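You operate a simulated robot arm through the tools that you are given. There is no shell and no other tool. Be economical: measure what you need, move in short steps, check, and stop when the job is done.

The job below is to be done with a simulated robot arm. You get a single attempt, and the scene is never put back.

Task
Put brown polish on the toe caps of both brown shoes.
Fine: use the brown brush and put it back; shut the polish lid and the drawer.

It is judged by the outcome, as a careful person would: the job done as asked, and still so three seconds after it is handed in. It fails if anything else is knocked over, pushed out of place, dropped, spilled or broken. Lids that push on must go on centred and level and be pressed home; caps that screw on are set level and turned clockwise until they are tight.

Robot
A 7-joint arm with a two-finger parallel gripper, fixed in place. Base frame: the origin is at the foot of the arm, x ahead of it, y to its left, z up. Units: cm, rad, N and s.
With the tool pointing down near the work surface it reaches from about 10 to 68 cm from the base axis. Its first joint turns from -2.897 to 2.897 rad. Payload 1.57 kg.
The TCP is the grasp point between the finger pads, 3 cm short of the fingertips. In the tool frame z runs along the fingers and y along their closing line. The gripper opens to 11 cm. The fingers are 2.4 cm wide and 1.2 cm thick; the gripper's body (4.8 by 11.2 cm) begins 7.8 cm behind the TCP.
Orientation is told as [roll, pitch, yaw] about the base's x, y, z axes, in that order, counted from this pose: with the fingers straight down and closing along the base's y, the tool's x points along the base's -x, its y along +y and its z along -z.

Tools
- The arm moves only by the tool send_rows. Its argument "deltas" is text: rows parted by semicolons, each of 7 numbers parted by spaces: the finger opening in cm, from 0 to 11, then the shift along the base's x, y, z in cm, then the turn, a rotation vector about the base's x, y, z in rad. In form: grip dx dy dz ax ay az; .... A call has 1 to 12 rows; each row is the pose to reach, as a shift and turn from the pose commanded when the call began. A row lasts 0.2 s, in which the tool goes at most 5 cm and 0.15 rad; a call with a longer step from one row to the next is refused whole, and so is a gripper value outside its range. A pose out of reach is approached as far as the arm can. The call stops where the force on the tool passes 40 N (or 10 N more than at its start, if that is more) or the arm is blocked; 0.2 s more then pass. Each finger travels about 4.5 cm/s and halts on what it meets, pressing with about 20 N; the grip force reading is that of the motor and also rises with nothing between the fingers. The clock runs only during rows and for 0.2 s after the last one: add rows that repeat a pose to give the fingers time. It gives the time, the measured TCP pose, the force on the tool (base axes), the opening and the grip force at its end, in the units of the frame above (readings bear some noise).
- Cameras (640 x 400 px; columns grow to the right, rows downward): "scene" is fixed at [22.05, -65.09, 151.92]; the picture's right is [0.83, -0.56, 0.00], its down [-0.35, -0.52, -0.78] and it looks along [0.44, 0.64, -0.63] (base axes); focal length 316 px, centre (320, 200). "wrist" rides on the gripper at [-3.6, 0, -8] in the tool frame; the picture's right is [0.00, -1.00, 0.00], its down [0.97, 0.00, -0.24] and it looks along [0.24, 0.00, 0.97] (tool axes); focal length 218 px, centre (320, 200). There is no depth. A picture from a camera that has moved, and an enlarged one, comes with that camera's place and axes in the base frame and with its lens.
- camera(camera): a new picture of that camera. The clock stands still meanwhile.
- raise_lower(by): slides the trunk up (or, below 0, down) by that many cm; the arm rides with it, the base frame stays. It gives what a move gives, with no picture.
- zoom(camera, box): a new picture of the part [left, top, right, bottom] of that camera's present view, enlarged. The clock stands still meanwhile.
- finish_job(): hands the job in; it is judged then, once.

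Work in short steps. Places have to be worked out from the pictures, the camera data and where the tool is seen: move nearer, look again, correct. Check each grasp and each placing, and mend what went wrong. You have 120 turns and 68 pictures in all, those below and enlarged ones among them. Open the gripper and draw the arm clear of the work before you hand the job in, unless the task says otherwise; then end with one line.

The tools are called after "Emit:" as a command line: name --argument value ..., lists and objects as JSON in quotes. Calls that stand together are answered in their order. send_rows: Moves the arm, as the interface text tells. Its arguments: {"type":"object","properties":{"deltas":{"type":"string"}},"required":["deltas"]} The other tools are called the same way: raise_lower (by) slides the trunk up or down; camera (camera) takes a picture; zoom (camera, box) takes an enlarged picture of a part of a camera's view; finish_job () hands the job in.

At the start:

```text
time: 0.0
tcp_pos: [45.92, 14.62, 101.35]
tcp_rot: [-0.002, 0.002, 0.0]
contact_force: [0.3, -0.2, 0.4]
finger_gap: 10.99
grasp_force: 0.1
trunk travel left (down, up): [-52.5, 6.5]
```

scene: 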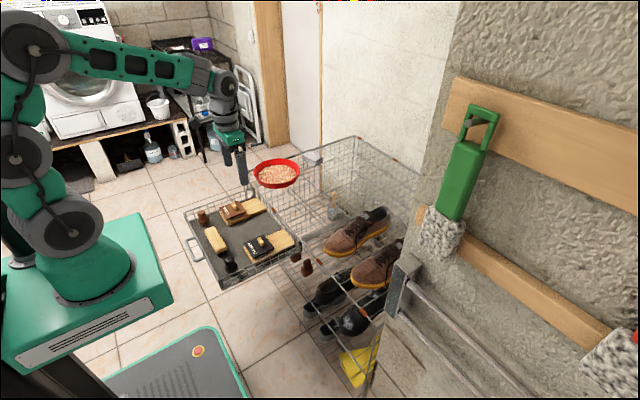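
wrist: 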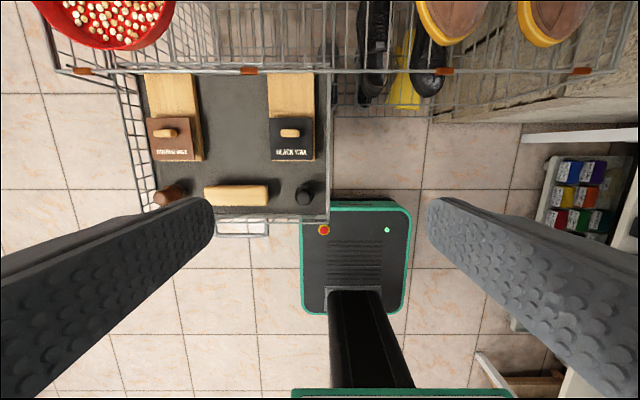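

I'll take close looks at the drawer and at the shoes first.

Emit:
zoom --camera "scene" --box '[180, 180, 310, 290]'

Emit:
zoom --camera "scene" --box '[280, 130, 440, 270]'

Emit:
zoom --camera "wrist" --box '[110, 0, 360, 240]'

```text
3.64 times, centred on (245, 235) of scene
camera zoom: at [22.05, -65.09, 151.92], right [0.83, -0.56, 0.0], down [-0.35, -0.52, -0.78], along [0.44, 0.64, -0.63], focal length 1149 px, centre (593, 73)
```

zoom: 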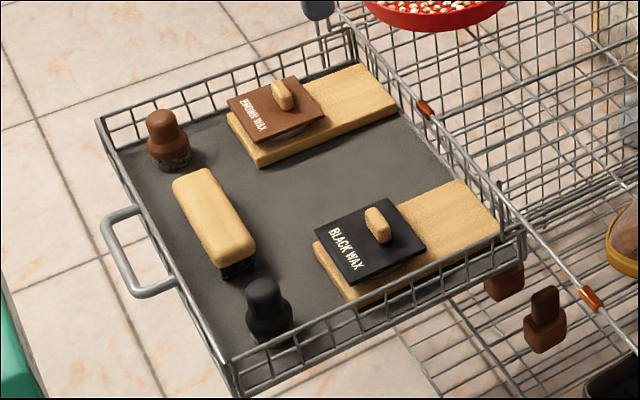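

```text
2.86 times, centred on (360, 200) of scene
camera zoom: at [22.05, -65.09, 151.92], right [0.83, -0.56, 0.0], down [-0.35, -0.52, -0.78], along [0.44, 0.64, -0.63], focal length 903 px, centre (206, 200)
```

zoom: 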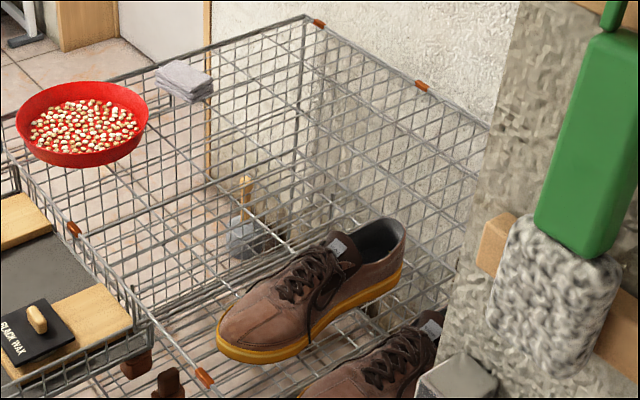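

```text
1.67 times, centred on (235, 120) of wrist
camera zoom: at [49.55, 14.57, 109.49], right [0.0, -1.0, 0.0], down [-0.97, 0.0, 0.24], along [-0.24, 0.0, -0.97], focal length 364 px, centre (462, 333)
```

zoom: 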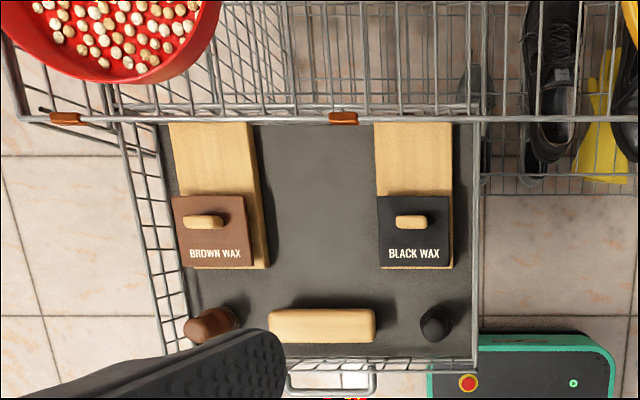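

The brush stands near (38, 50, 59), and the brown tin's lid is near (52, 47, 60). I'll move above the tray for a closer look.

Emit:
send_rows --deltas "11 -0.5 4 -2 0 0 0;11 -1 8 -4 0 0 0;11 -1.5 12 -6 0 0 0;11 -2 16 -8 0 0 0;11 -2.5 20 -10 0 0 0;11 -3 24 -12 0 0 0;11 -3 28 -14 0 0 0;11 -3 28 -14 0 0 0"

Emit:
camera --camera "wrist"

```text
time: 1.8
tcp_pos: [43.01, 42.61, 87.22]
tcp_rot: [0.001, -0.001, 0.001]
contact_force: [-0.4, -0.2, 0.3]
finger_gap: 11.0
grasp_force: 0.0
trunk travel left (down, up): [-52.5, 6.5]
```

```text
62 pictures are left
camera wrist: at [46.64, 42.72, 95.34], right [0.0, -1.0, 0.0], down [-0.97, 0.0, 0.24], along [-0.24, 0.0, -0.97], focal length 218 px, centre (320, 200)
```

wrist: 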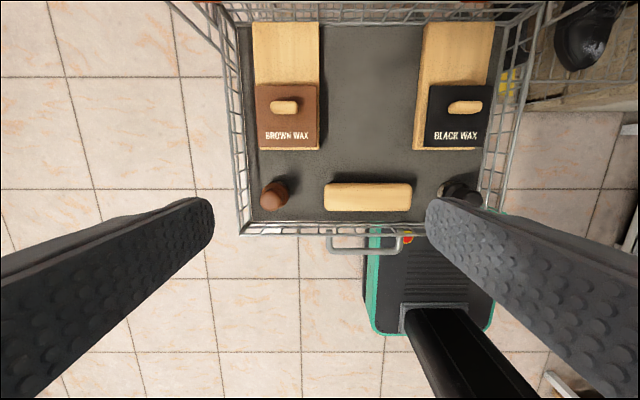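

Refined estimates: brush top at about (38.1, 51.3, 59) and lid knob at about (52.5, 48.1, 60). I'll zoom on the objects to see their construction.

Emit:
zoom --camera "wrist" --box '[230, 10, 430, 260]'

Emit:
zoom --camera "scene" --box '[185, 185, 275, 241]'

```text
1.60 times, centred on (330, 135) of wrist
camera zoom: at [46.64, 42.72, 95.34], right [0.0, -1.0, 0.0], down [-0.97, 0.0, 0.24], along [-0.24, 0.0, -0.97], focal length 349 px, centre (304, 304)
```

zoom: 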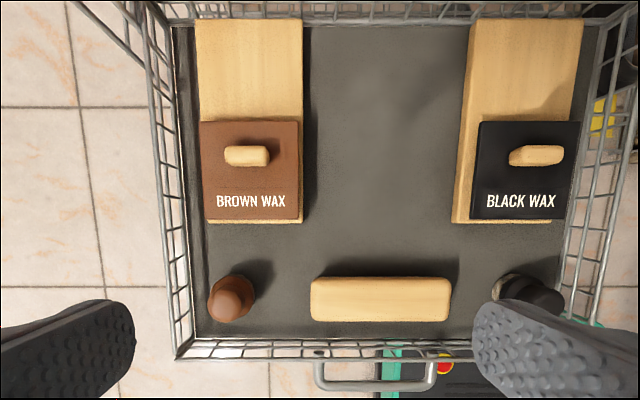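

```text
7.11 times, centred on (230, 213) of scene
camera zoom: at [22.05, -65.09, 151.92], right [0.83, -0.56, 0.0], down [-0.35, -0.52, -0.78], along [0.44, 0.64, -0.63], focal length 2248 px, centre (960, 108)
```

zoom: 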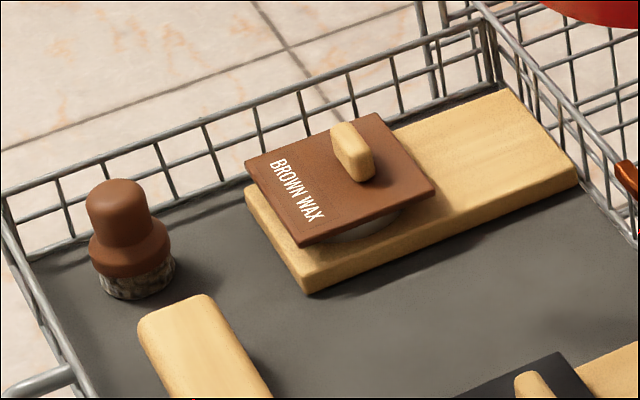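

The tin is about 9.5 cm square on top with a knob, and sits near the arm's reach limit. I'll raise the tool, then lower the trunk so the shoulder is nearer the work height and the reach grows.

Emit:
send_rows --deltas "11 0 0 4.8 0 0 0;11 -0.5 -1 9.5 0 0 0;11 -1 -2 14 0 0 0;11 -1.5 -3 18.5 0 0 0;11 -2 -4 23 0 0 0;11 -2.5 -5 27.5 0 0 0;11 -3 -6 32 0 0 0;11 -3 -6 32 0 0 0"

Emit:
raise_lower --by -32

Emit:
camera --camera "scene"

```text
time: 3.6
tcp_pos: [39.9, 36.54, 119.36]
tcp_rot: [0.002, 0.0, 0.0]
contact_force: [-0.7, 0.2, -0.7]
finger_gap: 10.97
grasp_force: 0.1
trunk travel left (down, up): [-52.5, 6.5]
```

```text
time: 6.8
tcp_pos: [39.97, 36.61, 87.3]
tcp_rot: [0.0, 0.0, 0.0]
contact_force: [-0.3, -0.7, 0.9]
finger_gap: 11.0
grasp_force: 0.0
trunk travel left (down, up): [-20.5, 38.5]
```

```text
59 pictures are left
```

scene: 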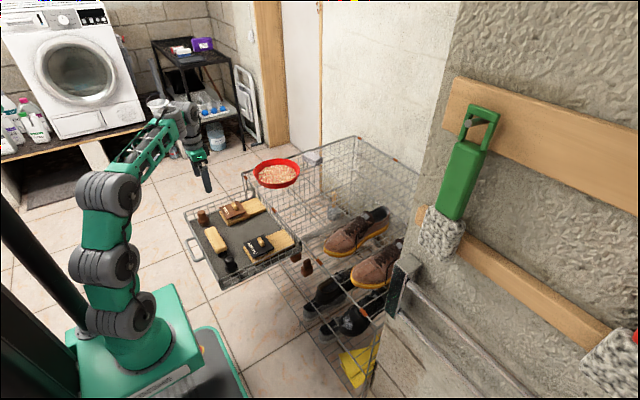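

Now I move above the brown tin's knob with the gripper at a middling height and look.

Emit:
send_rows --deltas "11 2 2 -3 0 0 0;11 4 4 -6 0 0 0;11 6 6 -9 0 0 0;11 8 8 -12 0 0 0;11 10.5 10 -15 0 0 0;11 12.5 11.5 -17 0 0 0;8 12.5 11.5 -17 0 0 0"

Emit:
camera --camera "wrist"

```text
time: 8.4
tcp_pos: [52.56, 47.99, 70.35]
tcp_rot: [0.0, 0.001, 0.001]
contact_force: [-0.4, 0.2, 0.1]
finger_gap: 7.98
grasp_force: 0.0
trunk travel left (down, up): [-20.5, 38.5]
```

```text
58 pictures are left
camera wrist: at [56.18, 48.04, 78.53], right [0.0, -1.0, 0.0], down [-0.97, 0.0, 0.24], along [-0.24, 0.0, -0.97], focal length 218 px, centre (320, 200)
```

wrist: 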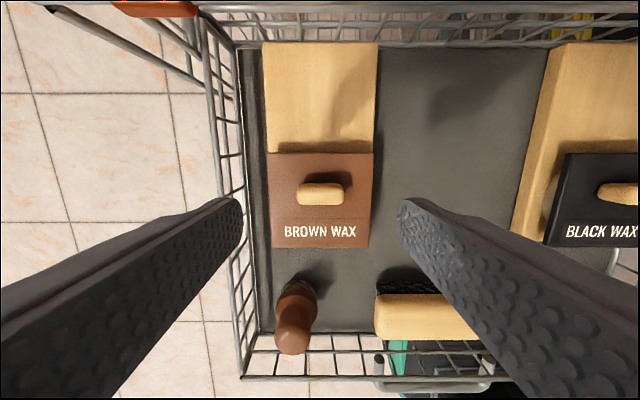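

The knob is centred at about (52.1, 48.0). I'll descend until the fingertips straddle it, still short of the plate.

Emit:
send_rows --deltas "7 -0.4 0 -3 0 0 0;6.5 -0.4 0 -5.5 0 0 0;6.5 -0.4 0 -7 0 0 0"

Emit:
camera --camera "wrist"

Emit:
zoom --camera "scene" --box '[185, 170, 285, 232]'

```text
time: 9.2
tcp_pos: [51.9, 47.99, 63.28]
tcp_rot: [0.0, 0.0, 0.001]
contact_force: [0.9, 0.1, -0.5]
finger_gap: 6.5
grasp_force: 0.0
trunk travel left (down, up): [-20.5, 38.5]
```

```text
57 pictures are left
camera wrist: at [55.65, 48.03, 71.46], right [0.0, -1.0, 0.0], down [-0.97, 0.0, 0.24], along [-0.24, 0.0, -0.97], focal length 218 px, centre (320, 200)
```

wrist: 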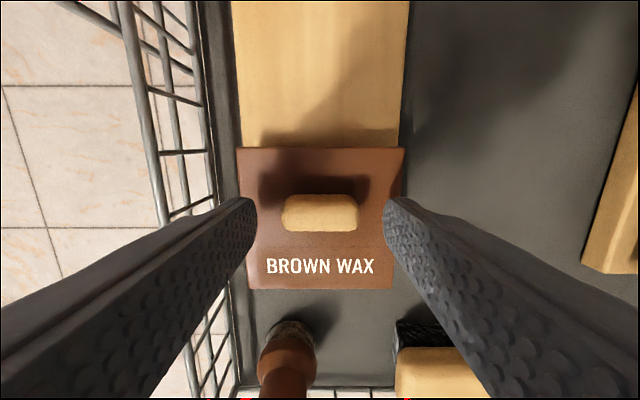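

```text
6.40 times, centred on (235, 201) of scene
camera zoom: at [22.05, -65.09, 151.92], right [0.83, -0.56, 0.0], down [-0.35, -0.52, -0.78], along [0.44, 0.64, -0.63], focal length 2023 px, centre (864, 194)
```

zoom: 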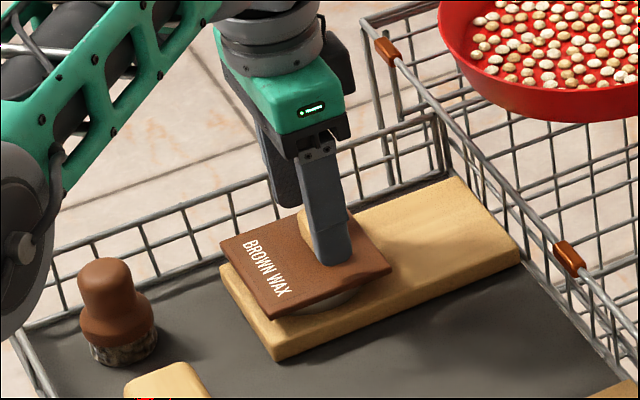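

The fingertips straddle the knob just above the plate. I'll go down slightly and close on the knob.

Emit:
send_rows --deltas "6.5 0 0 -0.2 0 0 0;6.5 0 0 -0.4 0 0 0;5 0 0 -0.4 0 0 0;4 0 0 -0.4 0 0 0;3 0 0 -0.4 0 0 0;2.5 0 0 -0.4 0 0 0;2.5 0 0 -0.4 0 0 0"

Emit:
camera --camera "wrist"

```text
time: 10.8
tcp_pos: [51.98, 47.99, 62.86]
tcp_rot: [0.001, -0.001, -0.002]
contact_force: [-0.8, -5.2, -0.8]
finger_gap: 3.94
grasp_force: 40.6
trunk travel left (down, up): [-20.5, 38.5]
```

```text
55 pictures are left
camera wrist: at [55.66, 48.01, 71.01], right [0.0, -1.0, 0.0], down [-0.97, 0.0, 0.24], along [-0.24, 0.0, -0.97], focal length 218 px, centre (320, 200)
```

wrist: 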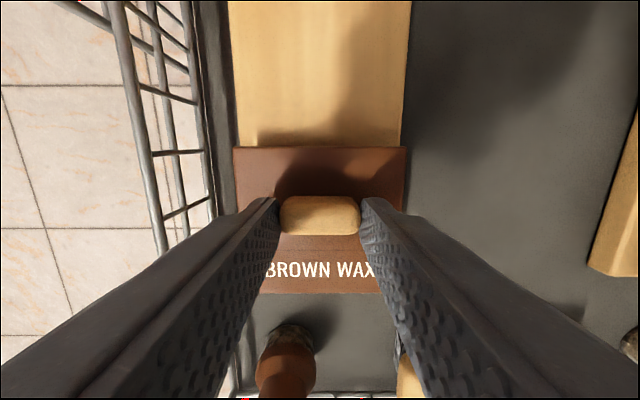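

Knob held at 3.94 cm. I test-lift 0.5 cm to learn whether the lid lifts off.

Emit:
send_rows --deltas "2.5 0 0 0.25 0 0 0;2.5 0 0 0.5 0 0 0"

Emit:
zoom --camera "scene" --box '[185, 170, 285, 232]'

```text
time: 11.4
tcp_pos: [52.07, 48.04, 62.93]
tcp_rot: [-0.006, 0.005, 0.001]
contact_force: [-0.8, -3.1, -23.3]
finger_gap: 4.01
grasp_force: 44.7
trunk travel left (down, up): [-20.5, 38.5]
```

```text
6.40 times, centred on (235, 201) of scene
camera zoom: at [22.05, -65.09, 151.92], right [0.83, -0.56, 0.0], down [-0.35, -0.52, -0.78], along [0.44, 0.64, -0.63], focal length 2023 px, centre (864, 194)
```

zoom: 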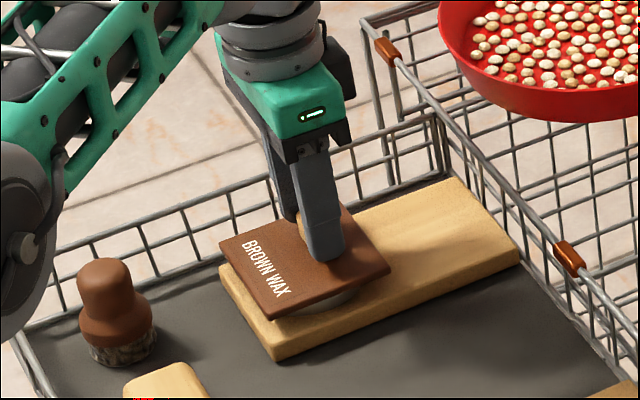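

The lid resists lifting (23 N with no motion), so it likely slides over the back of the board. I'll take the lift load off and try a small slide in +x.

Emit:
send_rows --deltas "2.5 0 0 -0.25 0 0 0;2.5 0 0 -0.5 0 0 0;2.5 0.3 0 -0.5 0 0 0;2.5 0.7 0 -0.5 0 0 0"

Emit:
zoom --camera "scene" --box '[185, 170, 285, 232]'

```text
time: 12.4
tcp_pos: [52.84, 47.9, 62.97]
tcp_rot: [0.0, 0.0, 0.0]
contact_force: [0.4, -19.1, -8.5]
finger_gap: 3.97
grasp_force: 45.0
trunk travel left (down, up): [-20.5, 38.5]
```

```text
6.40 times, centred on (235, 201) of scene
camera zoom: at [22.05, -65.09, 151.92], right [0.83, -0.56, 0.0], down [-0.35, -0.52, -0.78], along [0.44, 0.64, -0.63], focal length 2023 px, centre (864, 194)
```

zoom: 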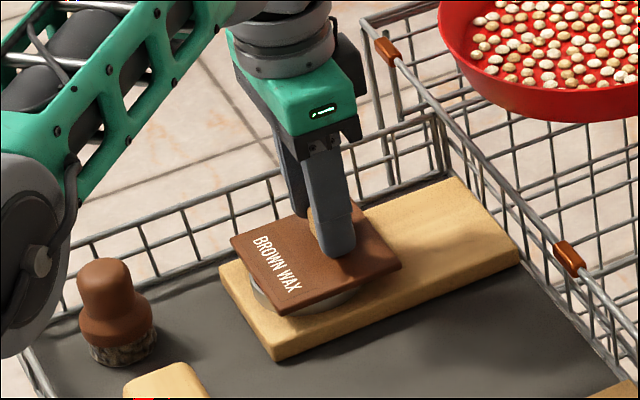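

It slides freely in +x. I'll continue sliding 4 cm with a small y correction to relax the side load.

Emit:
send_rows --deltas "2.5 0.5 -0.15 -0.05 0 0 0;2.5 1 -0.15 -0.05 0 0 0;2.5 1.5 -0.15 -0.05 0 0 0;2.5 2 -0.15 -0.05 0 0 0;2.5 2.5 -0.15 -0.05 0 0 0;2.5 3 -0.15 -0.05 0 0 0;2.5 3.5 -0.15 -0.05 0 0 0;2.5 4 -0.15 -0.05 0 0 0"

Emit:
camera --camera "wrist"

Emit:
zoom --camera "scene" --box '[185, 150, 313, 230]'

```text
time: 14.2
tcp_pos: [55.71, 47.95, 62.92]
tcp_rot: [0.013, -0.014, 0.008]
contact_force: [-0.5, 44.0, -10.2]
finger_gap: 4.0
grasp_force: 44.9
out of reach, approached as far as the arm can: row 6, 7, 8
trunk travel left (down, up): [-20.5, 38.5]
stopped in row 8: the force on the tool passed its limit (the readings are from after the stop); the commanded pose is now the measured one
```

```text
52 pictures are left
camera wrist: at [59.19, 47.92, 71.08], right [0.01, -1.0, -0.01], down [-0.97, -0.01, 0.23], along [-0.23, 0.01, -0.97], focal length 218 px, centre (320, 200)
```

wrist: 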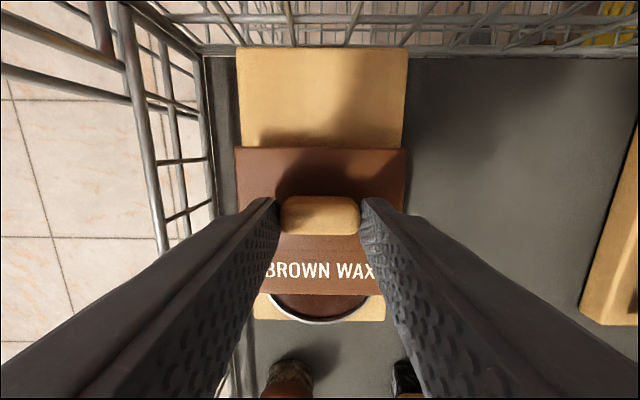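

```text
5.00 times, centred on (249, 190) of scene
camera zoom: at [22.05, -65.09, 151.92], right [0.83, -0.56, 0.0], down [-0.35, -0.52, -0.78], along [0.44, 0.64, -0.63], focal length 1580 px, centre (675, 250)
```

zoom: 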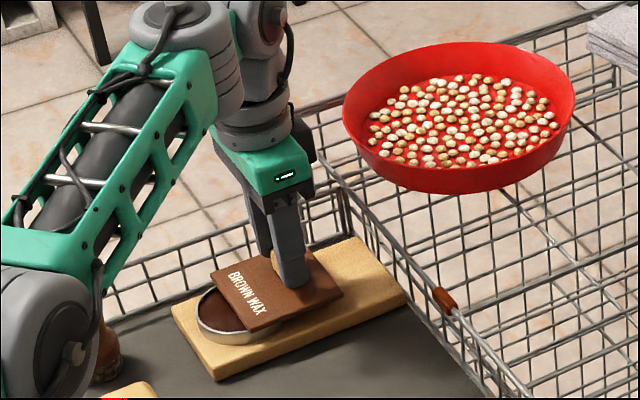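

The lid has slid about 4 cm, exposing the wax, but the vertical tool hits its reach limit. I'll release, tilt the tool 0.5 rad so the fingers point outward, regrip the knob and keep sliding.

Emit:
send_rows --deltas "5 0 0 0 0 0 0;6.5 0 0 0 0 0 0;6.5 0 0 1.5 0 0 0;6.5 -1 0 3 0 -0.12 0;6.5 -1.5 0 3 0 -0.25 0;6.5 -1.5 0 3 0 -0.38 0;6.5 -1.5 0 3 0 -0.5 0;6.5 -1.5 0 3 0 -0.5 0"

Emit:
camera --camera "wrist"

```text
time: 16.0
tcp_pos: [54.24, 47.44, 66.1]
tcp_rot: [0.006, -0.51, 0.002]
contact_force: [0.8, -0.6, 0.2]
finger_gap: 6.48
grasp_force: 0.1
trunk travel left (down, up): [-20.5, 38.5]
```

```text
50 pictures are left
camera wrist: at [53.53, 47.36, 74.93], right [0.01, -1.0, -0.01], down [-0.96, 0.0, -0.27], along [0.27, 0.01, -0.96], focal length 218 px, centre (320, 200)
```

wrist: 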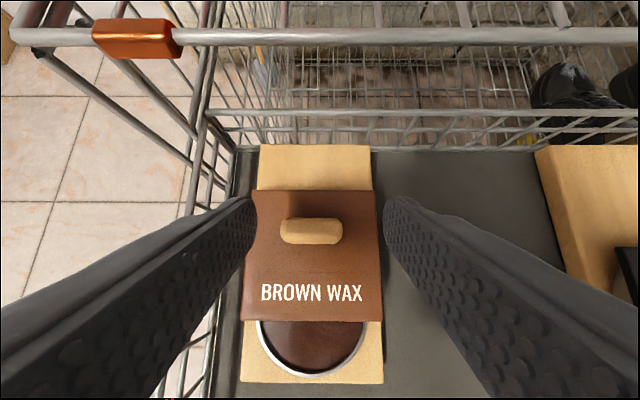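

The knob is now at about (55.7, 47.95). I shift y by +0.5, descend and regrip.

Emit:
send_rows --deltas "6.5 0.2 0.5 -1 0 0 0;6.5 0.2 0.5 -2 0 0 0;6.5 0.2 0.5 -2.7 0 0 0;5 0.2 0.5 -2.7 0 0 0;4 0.2 0.5 -2.7 0 0 0;3 0.2 0.5 -2.7 0 0 0;2.5 0.2 0.5 -2.7 0 0 0;2.5 0.2 0.5 -2.7 0 0 0"

Emit:
camera --camera "wrist"

```text
time: 17.8
tcp_pos: [54.57, 48.0, 63.45]
tcp_rot: [0.008, -0.51, 0.003]
contact_force: [1.3, 3.4, -0.9]
finger_gap: 4.01
grasp_force: 39.8
trunk travel left (down, up): [-20.5, 38.5]
```

```text
49 pictures are left
camera wrist: at [53.82, 47.93, 72.19], right [0.01, -1.0, -0.01], down [-0.96, 0.0, -0.26], along [0.26, 0.01, -0.96], focal length 218 px, centre (320, 200)
```

wrist: 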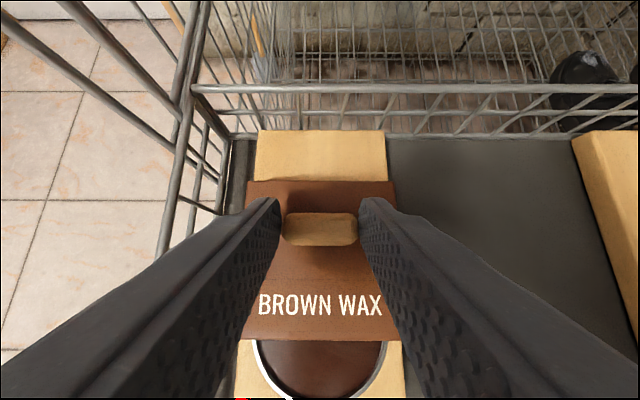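

Gripped at 4.0. I'll slide on by another 4 cm.

Emit:
send_rows --deltas "2.5 0.5 0 0 0 0 0;2.5 1 0 0 0 0 0;2.5 1.5 0 0 0 0 0;2.5 2 0 0 0 0 0;2.5 2.5 0 0 0 0 0;2.5 3 0 0 0 0 0;2.5 3.5 0 0 0 0 0;2.5 4 0 0 0 0 0"

Emit:
camera --camera "wrist"

```text
time: 19.6
tcp_pos: [58.4, 47.97, 63.33]
tcp_rot: [0.008, -0.51, 0.003]
contact_force: [-1.3, 5.5, -1.0]
finger_gap: 3.94
grasp_force: 44.6
trunk travel left (down, up): [-20.5, 38.5]
```

```text
48 pictures are left
camera wrist: at [57.75, 47.93, 72.19], right [0.01, -1.0, -0.01], down [-0.96, 0.0, -0.26], along [0.26, 0.01, -0.96], focal length 218 px, centre (320, 200)
```

wrist: 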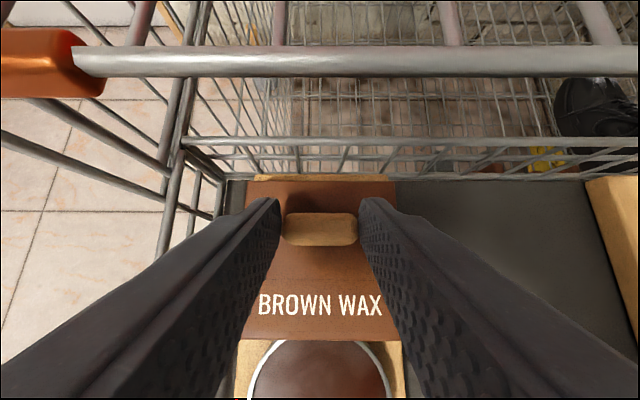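

The tin is almost wholly uncovered. One last 0.6 cm slide, then release and rise away.

Emit:
send_rows --deltas "2.5 0.3 0 0 0 0 0;2.5 0.6 0 0 0 0 0;4.5 0.6 0 0 0 0 0;6.5 0.6 0 0 0 0 0;6.5 0.6 0 2 0 0 0;6.5 -0.5 0 5 0 0 0;6.5 -4 0 8 0 0.1 0;6.5 -7 -1 10 0 0.23 0;6.5 -10 -1 11 0 0.36 0;6.5 -13 -1 11 0 0.5 0;6.5 -16.5 -1 9.5 0 0.51 0;6.5 -16.5 -1 9.5 0 0.51 0"

Emit:
camera --camera "wrist"

```text
time: 22.2
tcp_pos: [41.9, 46.89, 72.93]
tcp_rot: [0.008, 0.002, 0.002]
contact_force: [1.0, -0.2, 0.4]
finger_gap: 6.5
grasp_force: 0.1
trunk travel left (down, up): [-20.5, 38.5]
```

```text
47 pictures are left
camera wrist: at [45.56, 46.86, 80.98], right [0.0, -1.0, -0.01], down [-0.97, 0.0, 0.24], along [-0.24, 0.01, -0.97], focal length 218 px, centre (320, 200)
```

wrist: 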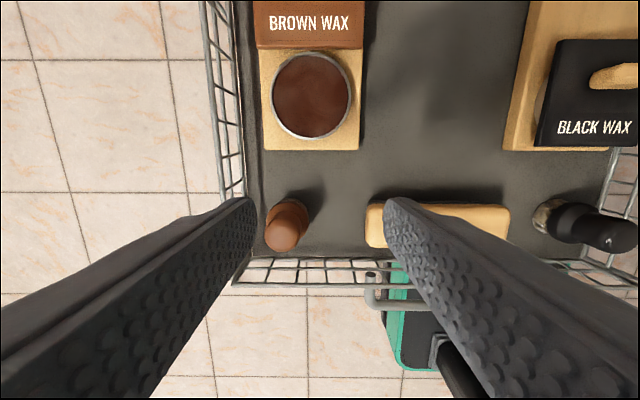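

The tin is fully open. The brush stands at about (37.2, 51), close to the left wall, so I'll yaw the gripper 90° to close along x, above it.

Emit:
send_rows --deltas "6.5 -0.5 0.4 0.2 0 0 0.143;6.5 -1 0.8 0.4 0 0 0.286;6.5 -1.5 1.2 0.6 0 0 0.429;6.5 -2 1.6 0.8 0 0 0.572;6.5 -2.5 2 1 0 0 0.715;6.5 -3 2.4 1 0 0 0.858;6.5 -3.5 2.8 1 0 0 1.0;6.5 -4 3.2 1 0 0 1.14;6.5 -4.5 3.6 1 0 0 1.28;6.5 -4.6 4 1 0 0 1.42;6.5 -4.6 4.1 1 0 0 1.5708;6.5 -4.6 4.1 1 0 0 1.5708"

Emit:
camera --camera "wrist"

```text
time: 24.8
tcp_pos: [37.5, 51.01, 73.78]
tcp_rot: [0.01, -0.001, 1.574]
contact_force: [-0.9, -0.3, -0.2]
finger_gap: 6.53
grasp_force: 0.1
trunk travel left (down, up): [-20.5, 38.5]
```

```text
46 pictures are left
camera wrist: at [37.44, 54.62, 81.97], right [1.0, 0.0, -0.01], down [0.01, -0.97, 0.24], along [-0.01, -0.24, -0.97], focal length 218 px, centre (320, 200)
```

wrist: 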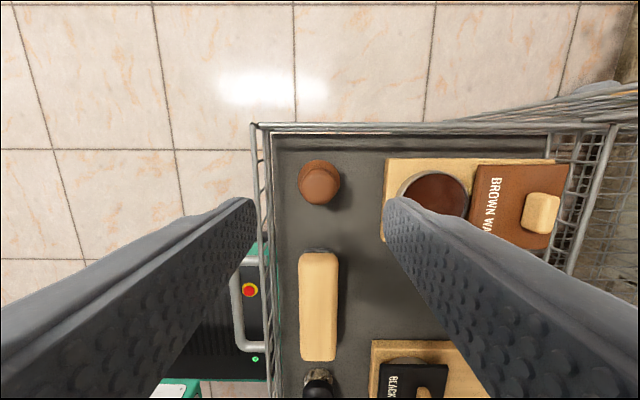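

The brush centre is at about (37.35, 50.75). I'll descend to 62 and check from the scene camera.

Emit:
send_rows --deltas "6.5 -0.15 -0.25 -4 0 0 0;6.5 -0.15 -0.25 -8 0 0 0;5.5 -0.15 -0.25 -11.5 0 0 0;5.5 -0.15 -0.25 -11.5 0 0 0"

Emit:
zoom --camera "scene" --box '[165, 170, 255, 226]'

Emit:
camera --camera "wrist"

```text
time: 25.8
tcp_pos: [37.33, 50.69, 62.27]
tcp_rot: [0.008, 0.002, 1.572]
contact_force: [-0.4, -0.4, -1.1]
finger_gap: 5.48
grasp_force: 0.0
trunk travel left (down, up): [-20.5, 38.5]
```

```text
7.11 times, centred on (210, 198) of scene
camera zoom: at [22.05, -65.09, 151.92], right [0.83, -0.56, 0.0], down [-0.35, -0.52, -0.78], along [0.44, 0.64, -0.63], focal length 2248 px, centre (1102, 214)
```

zoom: 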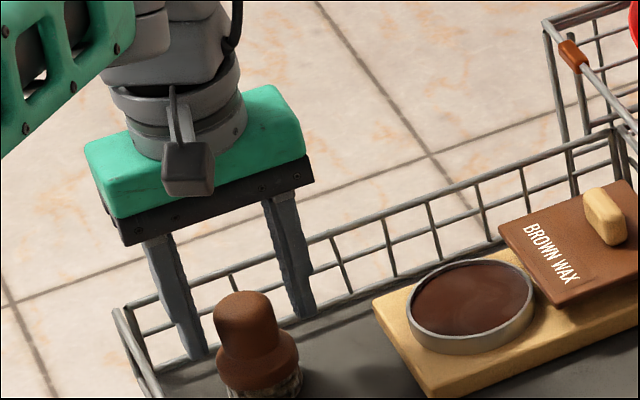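

```text
44 pictures are left
camera wrist: at [37.36, 54.34, 70.38], right [1.0, 0.0, -0.01], down [0.0, -0.97, 0.24], along [-0.01, -0.24, -0.97], focal length 218 px, centre (320, 200)
```

wrist: 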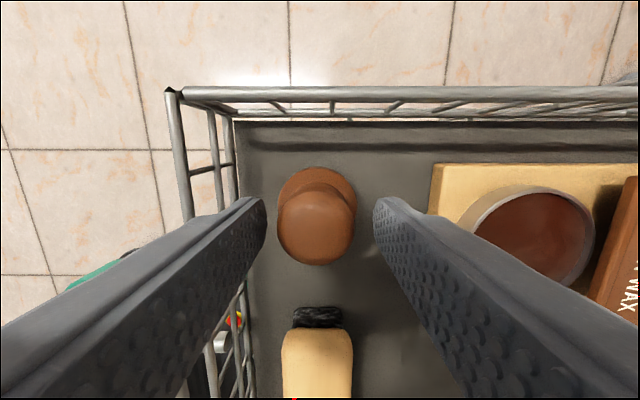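

The fingers flank the handle, whose top is near z 61. I'll descend 0.9 cm and close on it.

Emit:
send_rows --deltas "5.5 -0.1 0 -0.5 0 0 0;5.5 -0.1 0 -0.9 0 0 0;4.5 -0.1 0 -0.9 0 0 0;3.5 -0.1 0 -0.9 0 0 0;2.5 -0.1 0 -0.9 0 0 0;2 -0.1 0 -0.9 0 0 0;2 -0.1 0 -0.9 0 0 0"

Emit:
zoom --camera "scene" --box '[165, 170, 255, 226]'

```text
time: 27.4
tcp_pos: [37.22, 50.82, 61.55]
tcp_rot: [0.009, -0.002, 1.572]
contact_force: [-0.8, -0.3, 8.2]
finger_gap: 3.37
grasp_force: 19.9
trunk travel left (down, up): [-20.5, 38.5]
```

```text
7.11 times, centred on (210, 198) of scene
camera zoom: at [22.05, -65.09, 151.92], right [0.83, -0.56, 0.0], down [-0.35, -0.52, -0.78], along [0.44, 0.64, -0.63], focal length 2248 px, centre (1102, 214)
```

zoom: 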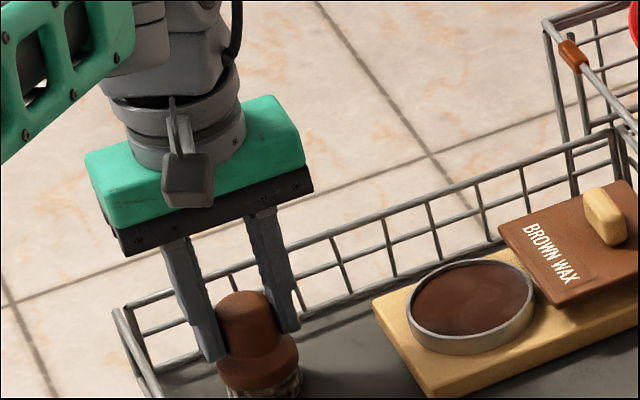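

Grip at 3.37 cm, with the tips just resting on the flare. I'll lift the brush straight up and check the hold.

Emit:
send_rows --deltas "2 0 0 0.3 0 0 0;2 0 0 1 0 0 0;2 0 0 3 0 0 0;2 0 0 6 0 0 0;2 0 0 9 0 0 0;2 0 0 9 0 0 0"

Emit:
zoom --camera "scene" --box '[165, 150, 285, 225]'

Emit:
camera --camera "wrist"

```text
time: 28.8
tcp_pos: [37.03, 50.79, 70.4]
tcp_rot: [0.008, -0.002, 1.574]
contact_force: [0.4, -0.9, -1.5]
finger_gap: 3.28
grasp_force: 20.4
trunk travel left (down, up): [-20.5, 38.5]
```

```text
5.33 times, centred on (225, 188) of scene
camera zoom: at [22.05, -65.09, 151.92], right [0.83, -0.56, 0.0], down [-0.35, -0.52, -0.78], along [0.44, 0.64, -0.63], focal length 1686 px, centre (827, 267)
```

zoom: 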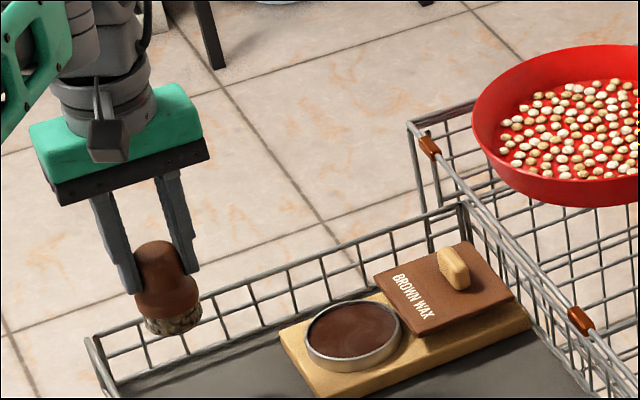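

```text
41 pictures are left
camera wrist: at [37.15, 54.34, 78.52], right [1.0, 0.0, -0.01], down [0.0, -0.97, 0.24], along [-0.01, -0.24, -0.97], focal length 218 px, centre (320, 200)
```

wrist: 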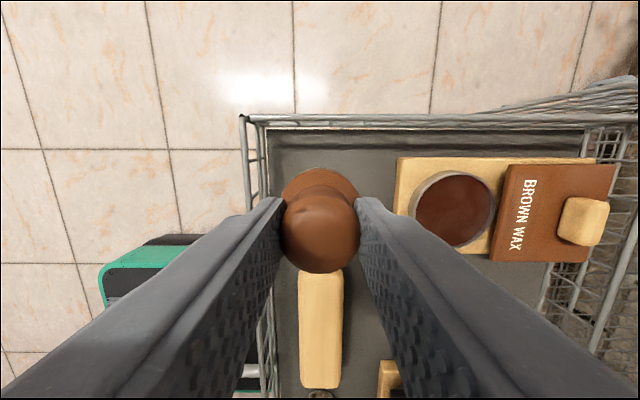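

Brush held securely. The tin's centre is at about (50.2, 48.1). I'll move over it and descend to contact.

Emit:
send_rows --deltas "2 4 -0.8 0 0 0 0;2 8 -1.7 0 0 0 0;2 12 -2.5 -0.5 0 0 0;2 13.2 -2.7 -2 0 0 0;2 13.2 -2.7 -3.5 0 0 0;2 13.2 -2.7 -4.3 0 0 0;2 13.2 -2.7 -4.8 0 0 0;2 13.2 -2.7 -5.2 0 0 0"

Emit:
camera --camera "wrist"

Emit:
zoom --camera "scene" --box '[185, 160, 285, 222]'

```text
time: 30.6
tcp_pos: [50.33, 48.16, 65.22]
tcp_rot: [0.011, 0.001, 1.572]
contact_force: [-0.8, 0.0, -0.4]
finger_gap: 3.27
grasp_force: 19.9
trunk travel left (down, up): [-20.5, 38.5]
```

```text
40 pictures are left
camera wrist: at [50.41, 51.73, 73.27], right [1.0, 0.0, -0.01], down [0.0, -0.97, 0.24], along [-0.01, -0.24, -0.97], focal length 218 px, centre (320, 200)
```

wrist: 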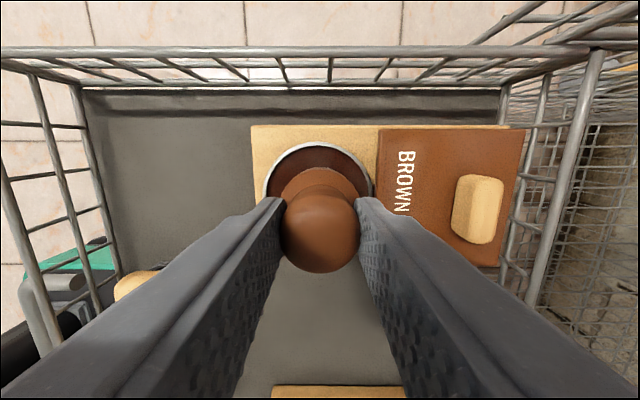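

```text
6.40 times, centred on (235, 191) of scene
camera zoom: at [22.05, -65.09, 151.92], right [0.83, -0.56, 0.0], down [-0.35, -0.52, -0.78], along [0.44, 0.64, -0.63], focal length 2023 px, centre (864, 258)
```

zoom: 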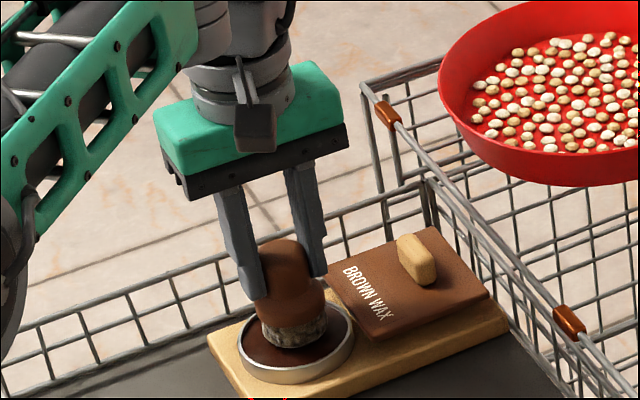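

The brush is centred in the tin, just above the wax. I'll descend gently.

Emit:
send_rows --deltas "2 0 0 -0.25 0 0 0;2 0 0 -0.5 0 0 0;2 0 0 -0.7 0 0 0;2 0 0 -0.9 0 0 0"

```text
time: 31.6
tcp_pos: [50.25, 48.04, 64.4]
tcp_rot: [0.008, -0.002, 1.573]
contact_force: [1.3, 0.1, 3.7]
finger_gap: 3.29
grasp_force: 20.3
trunk travel left (down, up): [-20.5, 38.5]
```

Light contact (about 4 N). I'll press slightly more and rub small strokes inside the tin.

Emit:
send_rows --deltas "2 0 0 -0.15 0 0 0;2 0.5 0 -0.15 0 0 0;2 0.5 0.4 -0.15 0 0 0;2 -0.4 0.4 -0.15 0 0 0;2 -0.4 -0.4 -0.15 0 0 0;2 0.4 -0.4 -0.15 0 0 0;2 0 0 -0.15 0 0 0;2 0 0 -0.15 0 0 0;2 0 0 1.5 0 0 0;2 0 0 5 0 0 0"

Emit:
zoom --camera "scene" --box '[185, 150, 285, 212]'

```text
time: 33.8
tcp_pos: [50.7, 48.13, 69.28]
tcp_rot: [0.009, 0.003, 1.574]
contact_force: [0.9, 1.2, -1.0]
finger_gap: 3.26
grasp_force: 19.9
trunk travel left (down, up): [-20.5, 38.5]
```

```text
6.40 times, centred on (235, 181) of scene
camera zoom: at [22.05, -65.09, 151.92], right [0.83, -0.56, 0.0], down [-0.35, -0.52, -0.78], along [0.44, 0.64, -0.63], focal length 2023 px, centre (864, 322)
```

zoom: 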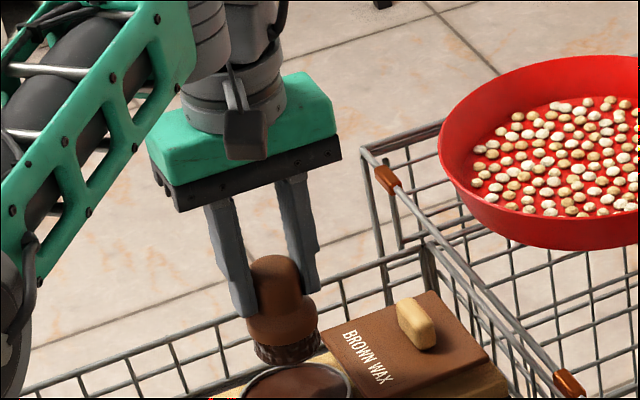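

The bristles are loaded with wax. I'll rise and swing toward the shoes, turning the gripper back to yaw 0 on the way.

Emit:
send_rows --deltas "2 -1 -1 3 0 0 0;2 -2 -4 6 0 0 -0.1;2 -3 -8 8 0 0 -0.24;2 -3 -12.5 9 0 0 -0.38;2 -3 -17 10 0 0 -0.52;2 -3 -21.5 11 0 0 -0.66;2 -3 -26 12 0 0 -0.8;2 -3 -30.5 13 0 0 -0.94;2 -3 -35 13 0 0 -1.08;2 -3 -39.5 13 0 0 -1.22;2 -3 -44 13 0 0 -1.36;2 -3 -48 13 0 0 -1.5"

Emit:
camera --camera "wrist"

Emit:
camera --camera "scene"

```text
time: 36.4
tcp_pos: [47.56, -0.05, 82.51]
tcp_rot: [0.008, 0.001, 0.071]
contact_force: [-0.2, 0.5, -0.5]
finger_gap: 3.27
grasp_force: 20.0
trunk travel left (down, up): [-20.5, 38.5]
```

```text
37 pictures are left
camera wrist: at [51.09, 0.16, 90.59], right [0.07, -1.0, -0.01], down [-0.97, -0.07, 0.24], along [-0.24, -0.01, -0.97], focal length 218 px, centre (320, 200)
```

wrist: 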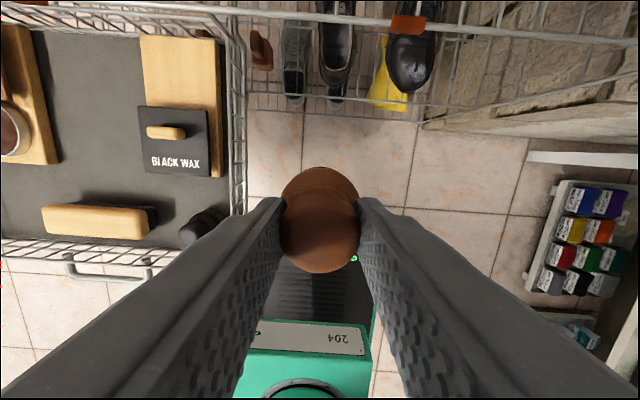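

```text
36 pictures are left
```

scene: 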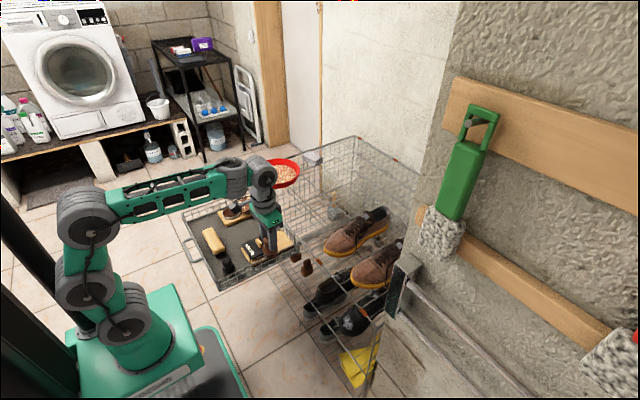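

I'll tilt the tool outward (pitch −0.6) here so the wrist camera sees the brown shoes' toes.

Emit:
send_rows --deltas "2 0 -2 1 0 -0.14 -0.07;2 0 -4 2 0 -0.28 -0.07;2 0 -6 3 0 -0.42 -0.07;2 0 -8 3 0 -0.56 -0.07;2 0 -10 3 0 -0.65 -0.07;2 0 -10 3 0 -0.65 -0.07"

Emit:
camera --camera "wrist"

```text
refused: row 1 steps farther than a row can; nothing moved
```

```text
35 pictures are left
camera wrist: at [51.09, 0.16, 90.59], right [0.07, -1.0, -0.01], down [-0.97, -0.07, 0.24], along [-0.24, -0.01, -0.97], focal length 218 px, centre (320, 200)
```

wrist: 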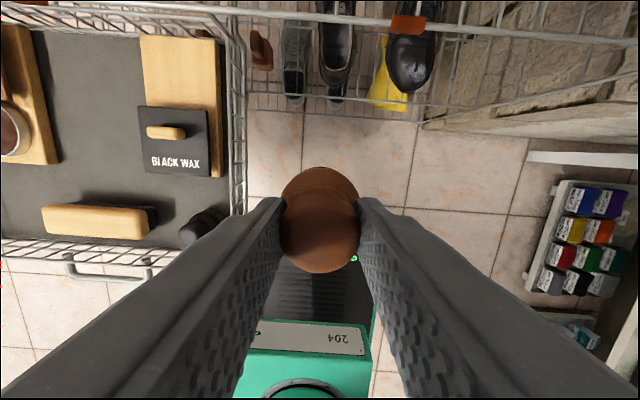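

The step was slightly too large; I'll repeat with smaller turns.

Emit:
send_rows --deltas "2 0 -2 1 0 -0.12 -0.03;2 0 -4 2 0 -0.24 -0.07;2 0 -6 3 0 -0.36 -0.07;2 0 -8 3 0 -0.48 -0.07;2 0 -10 3 0 -0.6 -0.07;2 0 -10 3 0 -0.65 -0.07"

Emit:
camera --camera "wrist"

```text
time: 37.8
tcp_pos: [47.38, -9.82, 85.36]
tcp_rot: [-0.019, -0.65, 0.01]
contact_force: [0.0, 1.0, -0.3]
finger_gap: 3.24
grasp_force: 19.9
trunk travel left (down, up): [-20.5, 38.5]
```

```text
34 pictures are left
camera wrist: at [45.43, -9.77, 94.05], right [0.0, -1.0, 0.02], down [-0.92, 0.0, -0.4], along [0.4, -0.01, -0.92], focal length 218 px, centre (320, 200)
```

wrist: 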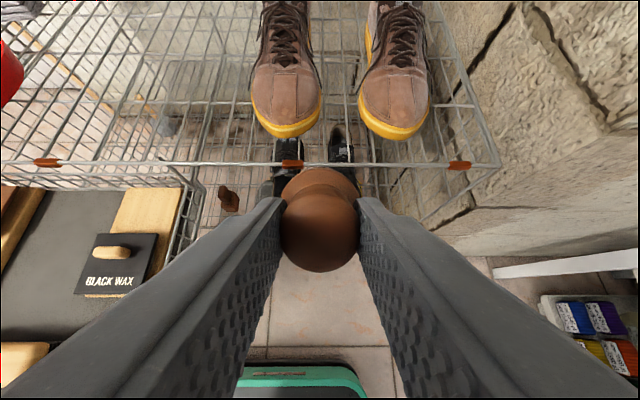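

The shoes stand on the shelf near z 66.5, with toe caps centred near (71.5, −5.2, 71) and (71.5, −20.7, 71). I'll move to a pre-contact pose at shoe 1 with the brush axis tilted about 0.55.

Emit:
send_rows --deltas "2 3.7 0.9 -0.8 0 0.02 0;2 7.4 1.8 -1.6 0 0.04 0;2 11.1 2.7 -2.6 0 0.06 0;2 14.8 3.6 -3.8 0 0.08 0;2 17.2 4.6 -5 0 0.1 0;2 17.2 4.6 -5 0 0.1 0"

Emit:
camera --camera "wrist"

Emit:
zoom --camera "scene" --box '[260, 170, 420, 270]'

```text
time: 39.2
tcp_pos: [64.4, -5.22, 80.47]
tcp_rot: [-0.017, -0.551, 0.009]
contact_force: [0.1, -0.2, 2.4]
finger_gap: 3.26
grasp_force: 19.8
trunk travel left (down, up): [-20.5, 38.5]
```

```text
33 pictures are left
camera wrist: at [63.29, -4.99, 89.23], right [0.0, -1.0, 0.02], down [-0.95, 0.0, -0.3], along [0.3, -0.01, -0.95], focal length 218 px, centre (320, 200)
```

wrist: 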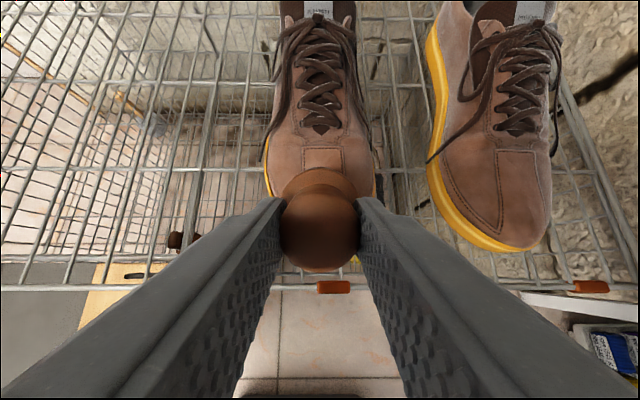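

```text
4.00 times, centred on (340, 220) of scene
camera zoom: at [22.05, -65.09, 151.92], right [0.83, -0.56, 0.0], down [-0.35, -0.52, -0.78], along [0.44, 0.64, -0.63], focal length 1264 px, centre (240, 120)
```

zoom: 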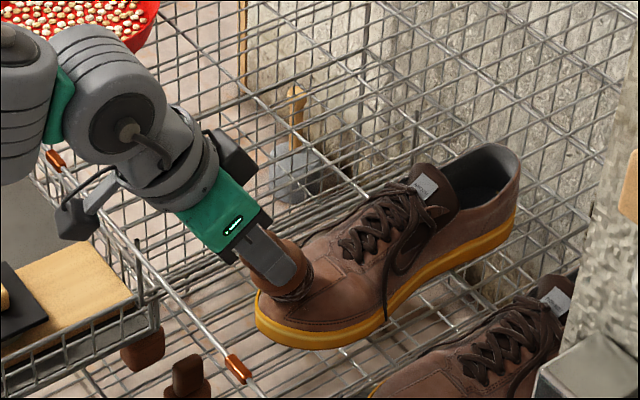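

The brush lies over shoe 1's toe cap, with the contact point near (70, −5.2, 71). I'll advance along the brush axis.

Emit:
send_rows --deltas "2 0.2 0 -0.6 0 0 0;2 0.5 0 -1.3 0 0 0;2 0.8 0 -1.9 0 0 0;2 1.0 0 -2.3 0 0 0;2 1.1 0 -2.6 0 0 0;2 1.1 0 -2.6 0 0 0"

Emit:
zoom --camera "scene" --box '[300, 190, 400, 252]'

```text
time: 39.8
tcp_pos: [65.05, -5.17, 80.39]
tcp_rot: [-0.02, -0.569, 0.01]
contact_force: [-7.3, 0.1, 14.3]
finger_gap: 3.34
grasp_force: 20.0
trunk travel left (down, up): [-20.5, 38.5]
stopped in row 2: the force on the tool passed its limit (the readings are from after the stop); the commanded pose is now the measured one
```

```text
6.40 times, centred on (350, 221) of scene
camera zoom: at [22.05, -65.09, 151.92], right [0.83, -0.56, 0.0], down [-0.35, -0.52, -0.78], along [0.44, 0.64, -0.63], focal length 2023 px, centre (128, 66)
```

zoom: 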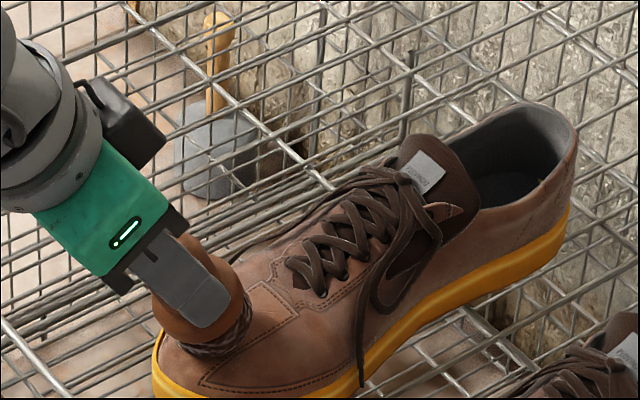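

Contact already exists: the toe is higher than I thought, and the force spiked past 40 N. I'll back off slightly along the axis and read the force.

Emit:
send_rows --deltas "2 -0.1 0 0.2 0 0.018 0;2 -0.1 0 0.2 0 0.018 0"

Emit:
camera --camera "wrist"

```text
time: 40.4
tcp_pos: [65.09, -5.3, 80.38]
tcp_rot: [-0.02, -0.549, 0.01]
contact_force: [4.8, 0.1, 13.5]
finger_gap: 3.32
grasp_force: 19.4
trunk travel left (down, up): [-20.5, 38.5]
```

```text
30 pictures are left
camera wrist: at [63.96, -5.02, 89.23], right [0.0, -1.0, 0.02], down [-0.95, -0.01, -0.3], along [0.3, -0.02, -0.95], focal length 218 px, centre (320, 200)
```

wrist: 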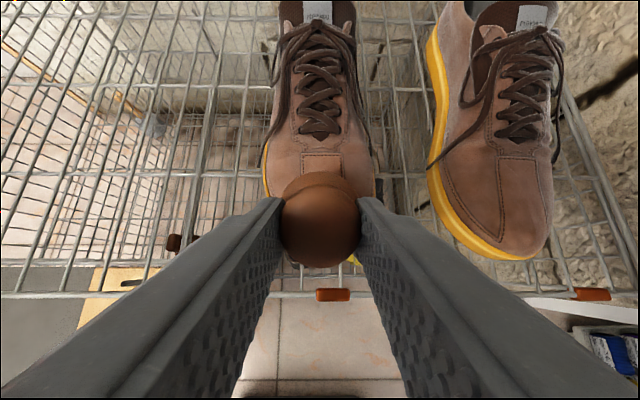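

Contact stands at about 14 N and the shoe hasn't moved. I'll ease up a little and make short strokes across the cap, then lift and look.

Emit:
send_rows --deltas "2 -0.1 0 0.15 0 0 0;2 -0.1 0.5 0.15 0 0 0;2 -0.1 0 0.15 0 0 0;2 -0.1 -0.5 0.15 0 0 0;2 -0.1 0 0.15 0 0 0;2 -0.6 0 -0.1 0 0 0;2 -0.6 0.4 -0.1 0 0 0;2 -0.6 -0.4 -0.1 0 0 0;2 -0.6 0 0 0 0 0;2 -1.5 0 1.5 0 0 0;2 -3 0 5 0 0 0;2 -5 0 8 0 0 0"

Emit:
camera --camera "wrist"

Emit:
zoom --camera "scene" --box '[300, 190, 400, 252]'

```text
time: 43.0
tcp_pos: [59.91, -5.24, 88.18]
tcp_rot: [-0.019, -0.544, 0.01]
contact_force: [-0.2, 0.3, -0.5]
finger_gap: 3.31
grasp_force: 20.3
trunk travel left (down, up): [-20.5, 38.5]
```

```text
29 pictures are left
camera wrist: at [58.88, -5.12, 97.03], right [0.0, -1.0, 0.02], down [-0.95, -0.01, -0.3], along [0.3, -0.02, -0.95], focal length 218 px, centre (320, 200)
```

wrist: 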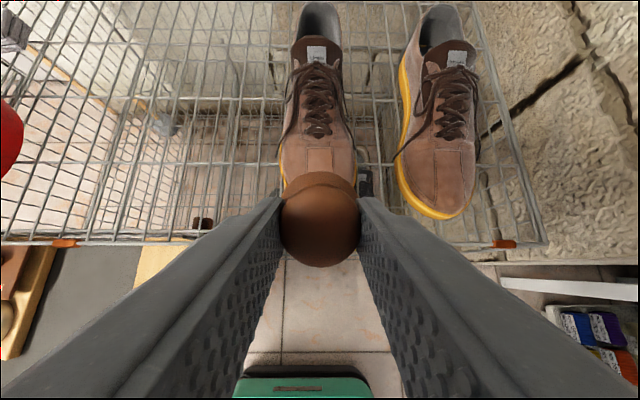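

```text
6.40 times, centred on (350, 221) of scene
camera zoom: at [22.05, -65.09, 151.92], right [0.83, -0.56, 0.0], down [-0.35, -0.52, -0.78], along [0.44, 0.64, -0.63], focal length 2023 px, centre (128, 66)
```

zoom: 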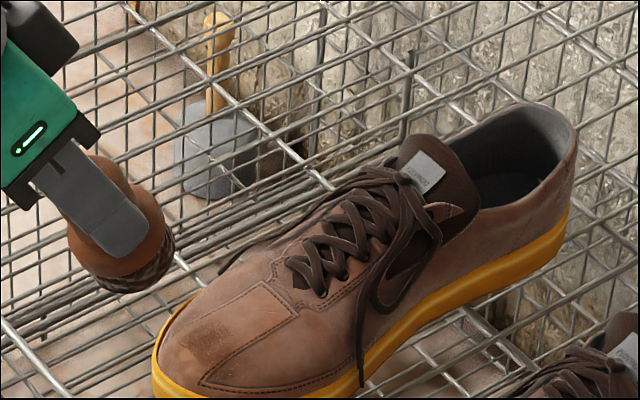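

A polish patch is visible on the toe. I'll zoom in to judge how much is covered.

Emit:
zoom --camera "scene" --box '[320, 228, 360, 254]'

```text
15.38 times, centred on (340, 241) of scene
camera zoom: at [22.05, -65.09, 151.92], right [0.83, -0.56, 0.0], down [-0.35, -0.52, -0.78], along [0.44, 0.64, -0.63], focal length 4862 px, centre (12, -431)
```

zoom: 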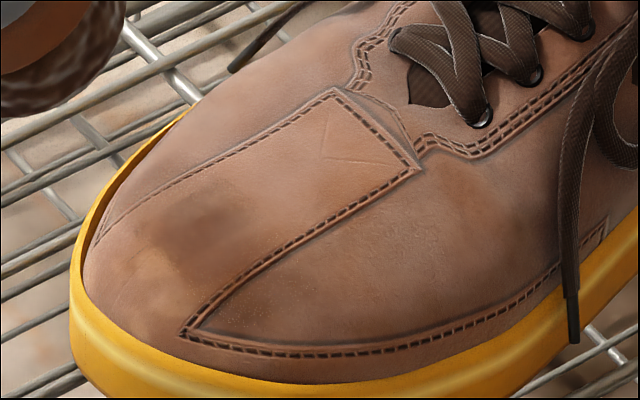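

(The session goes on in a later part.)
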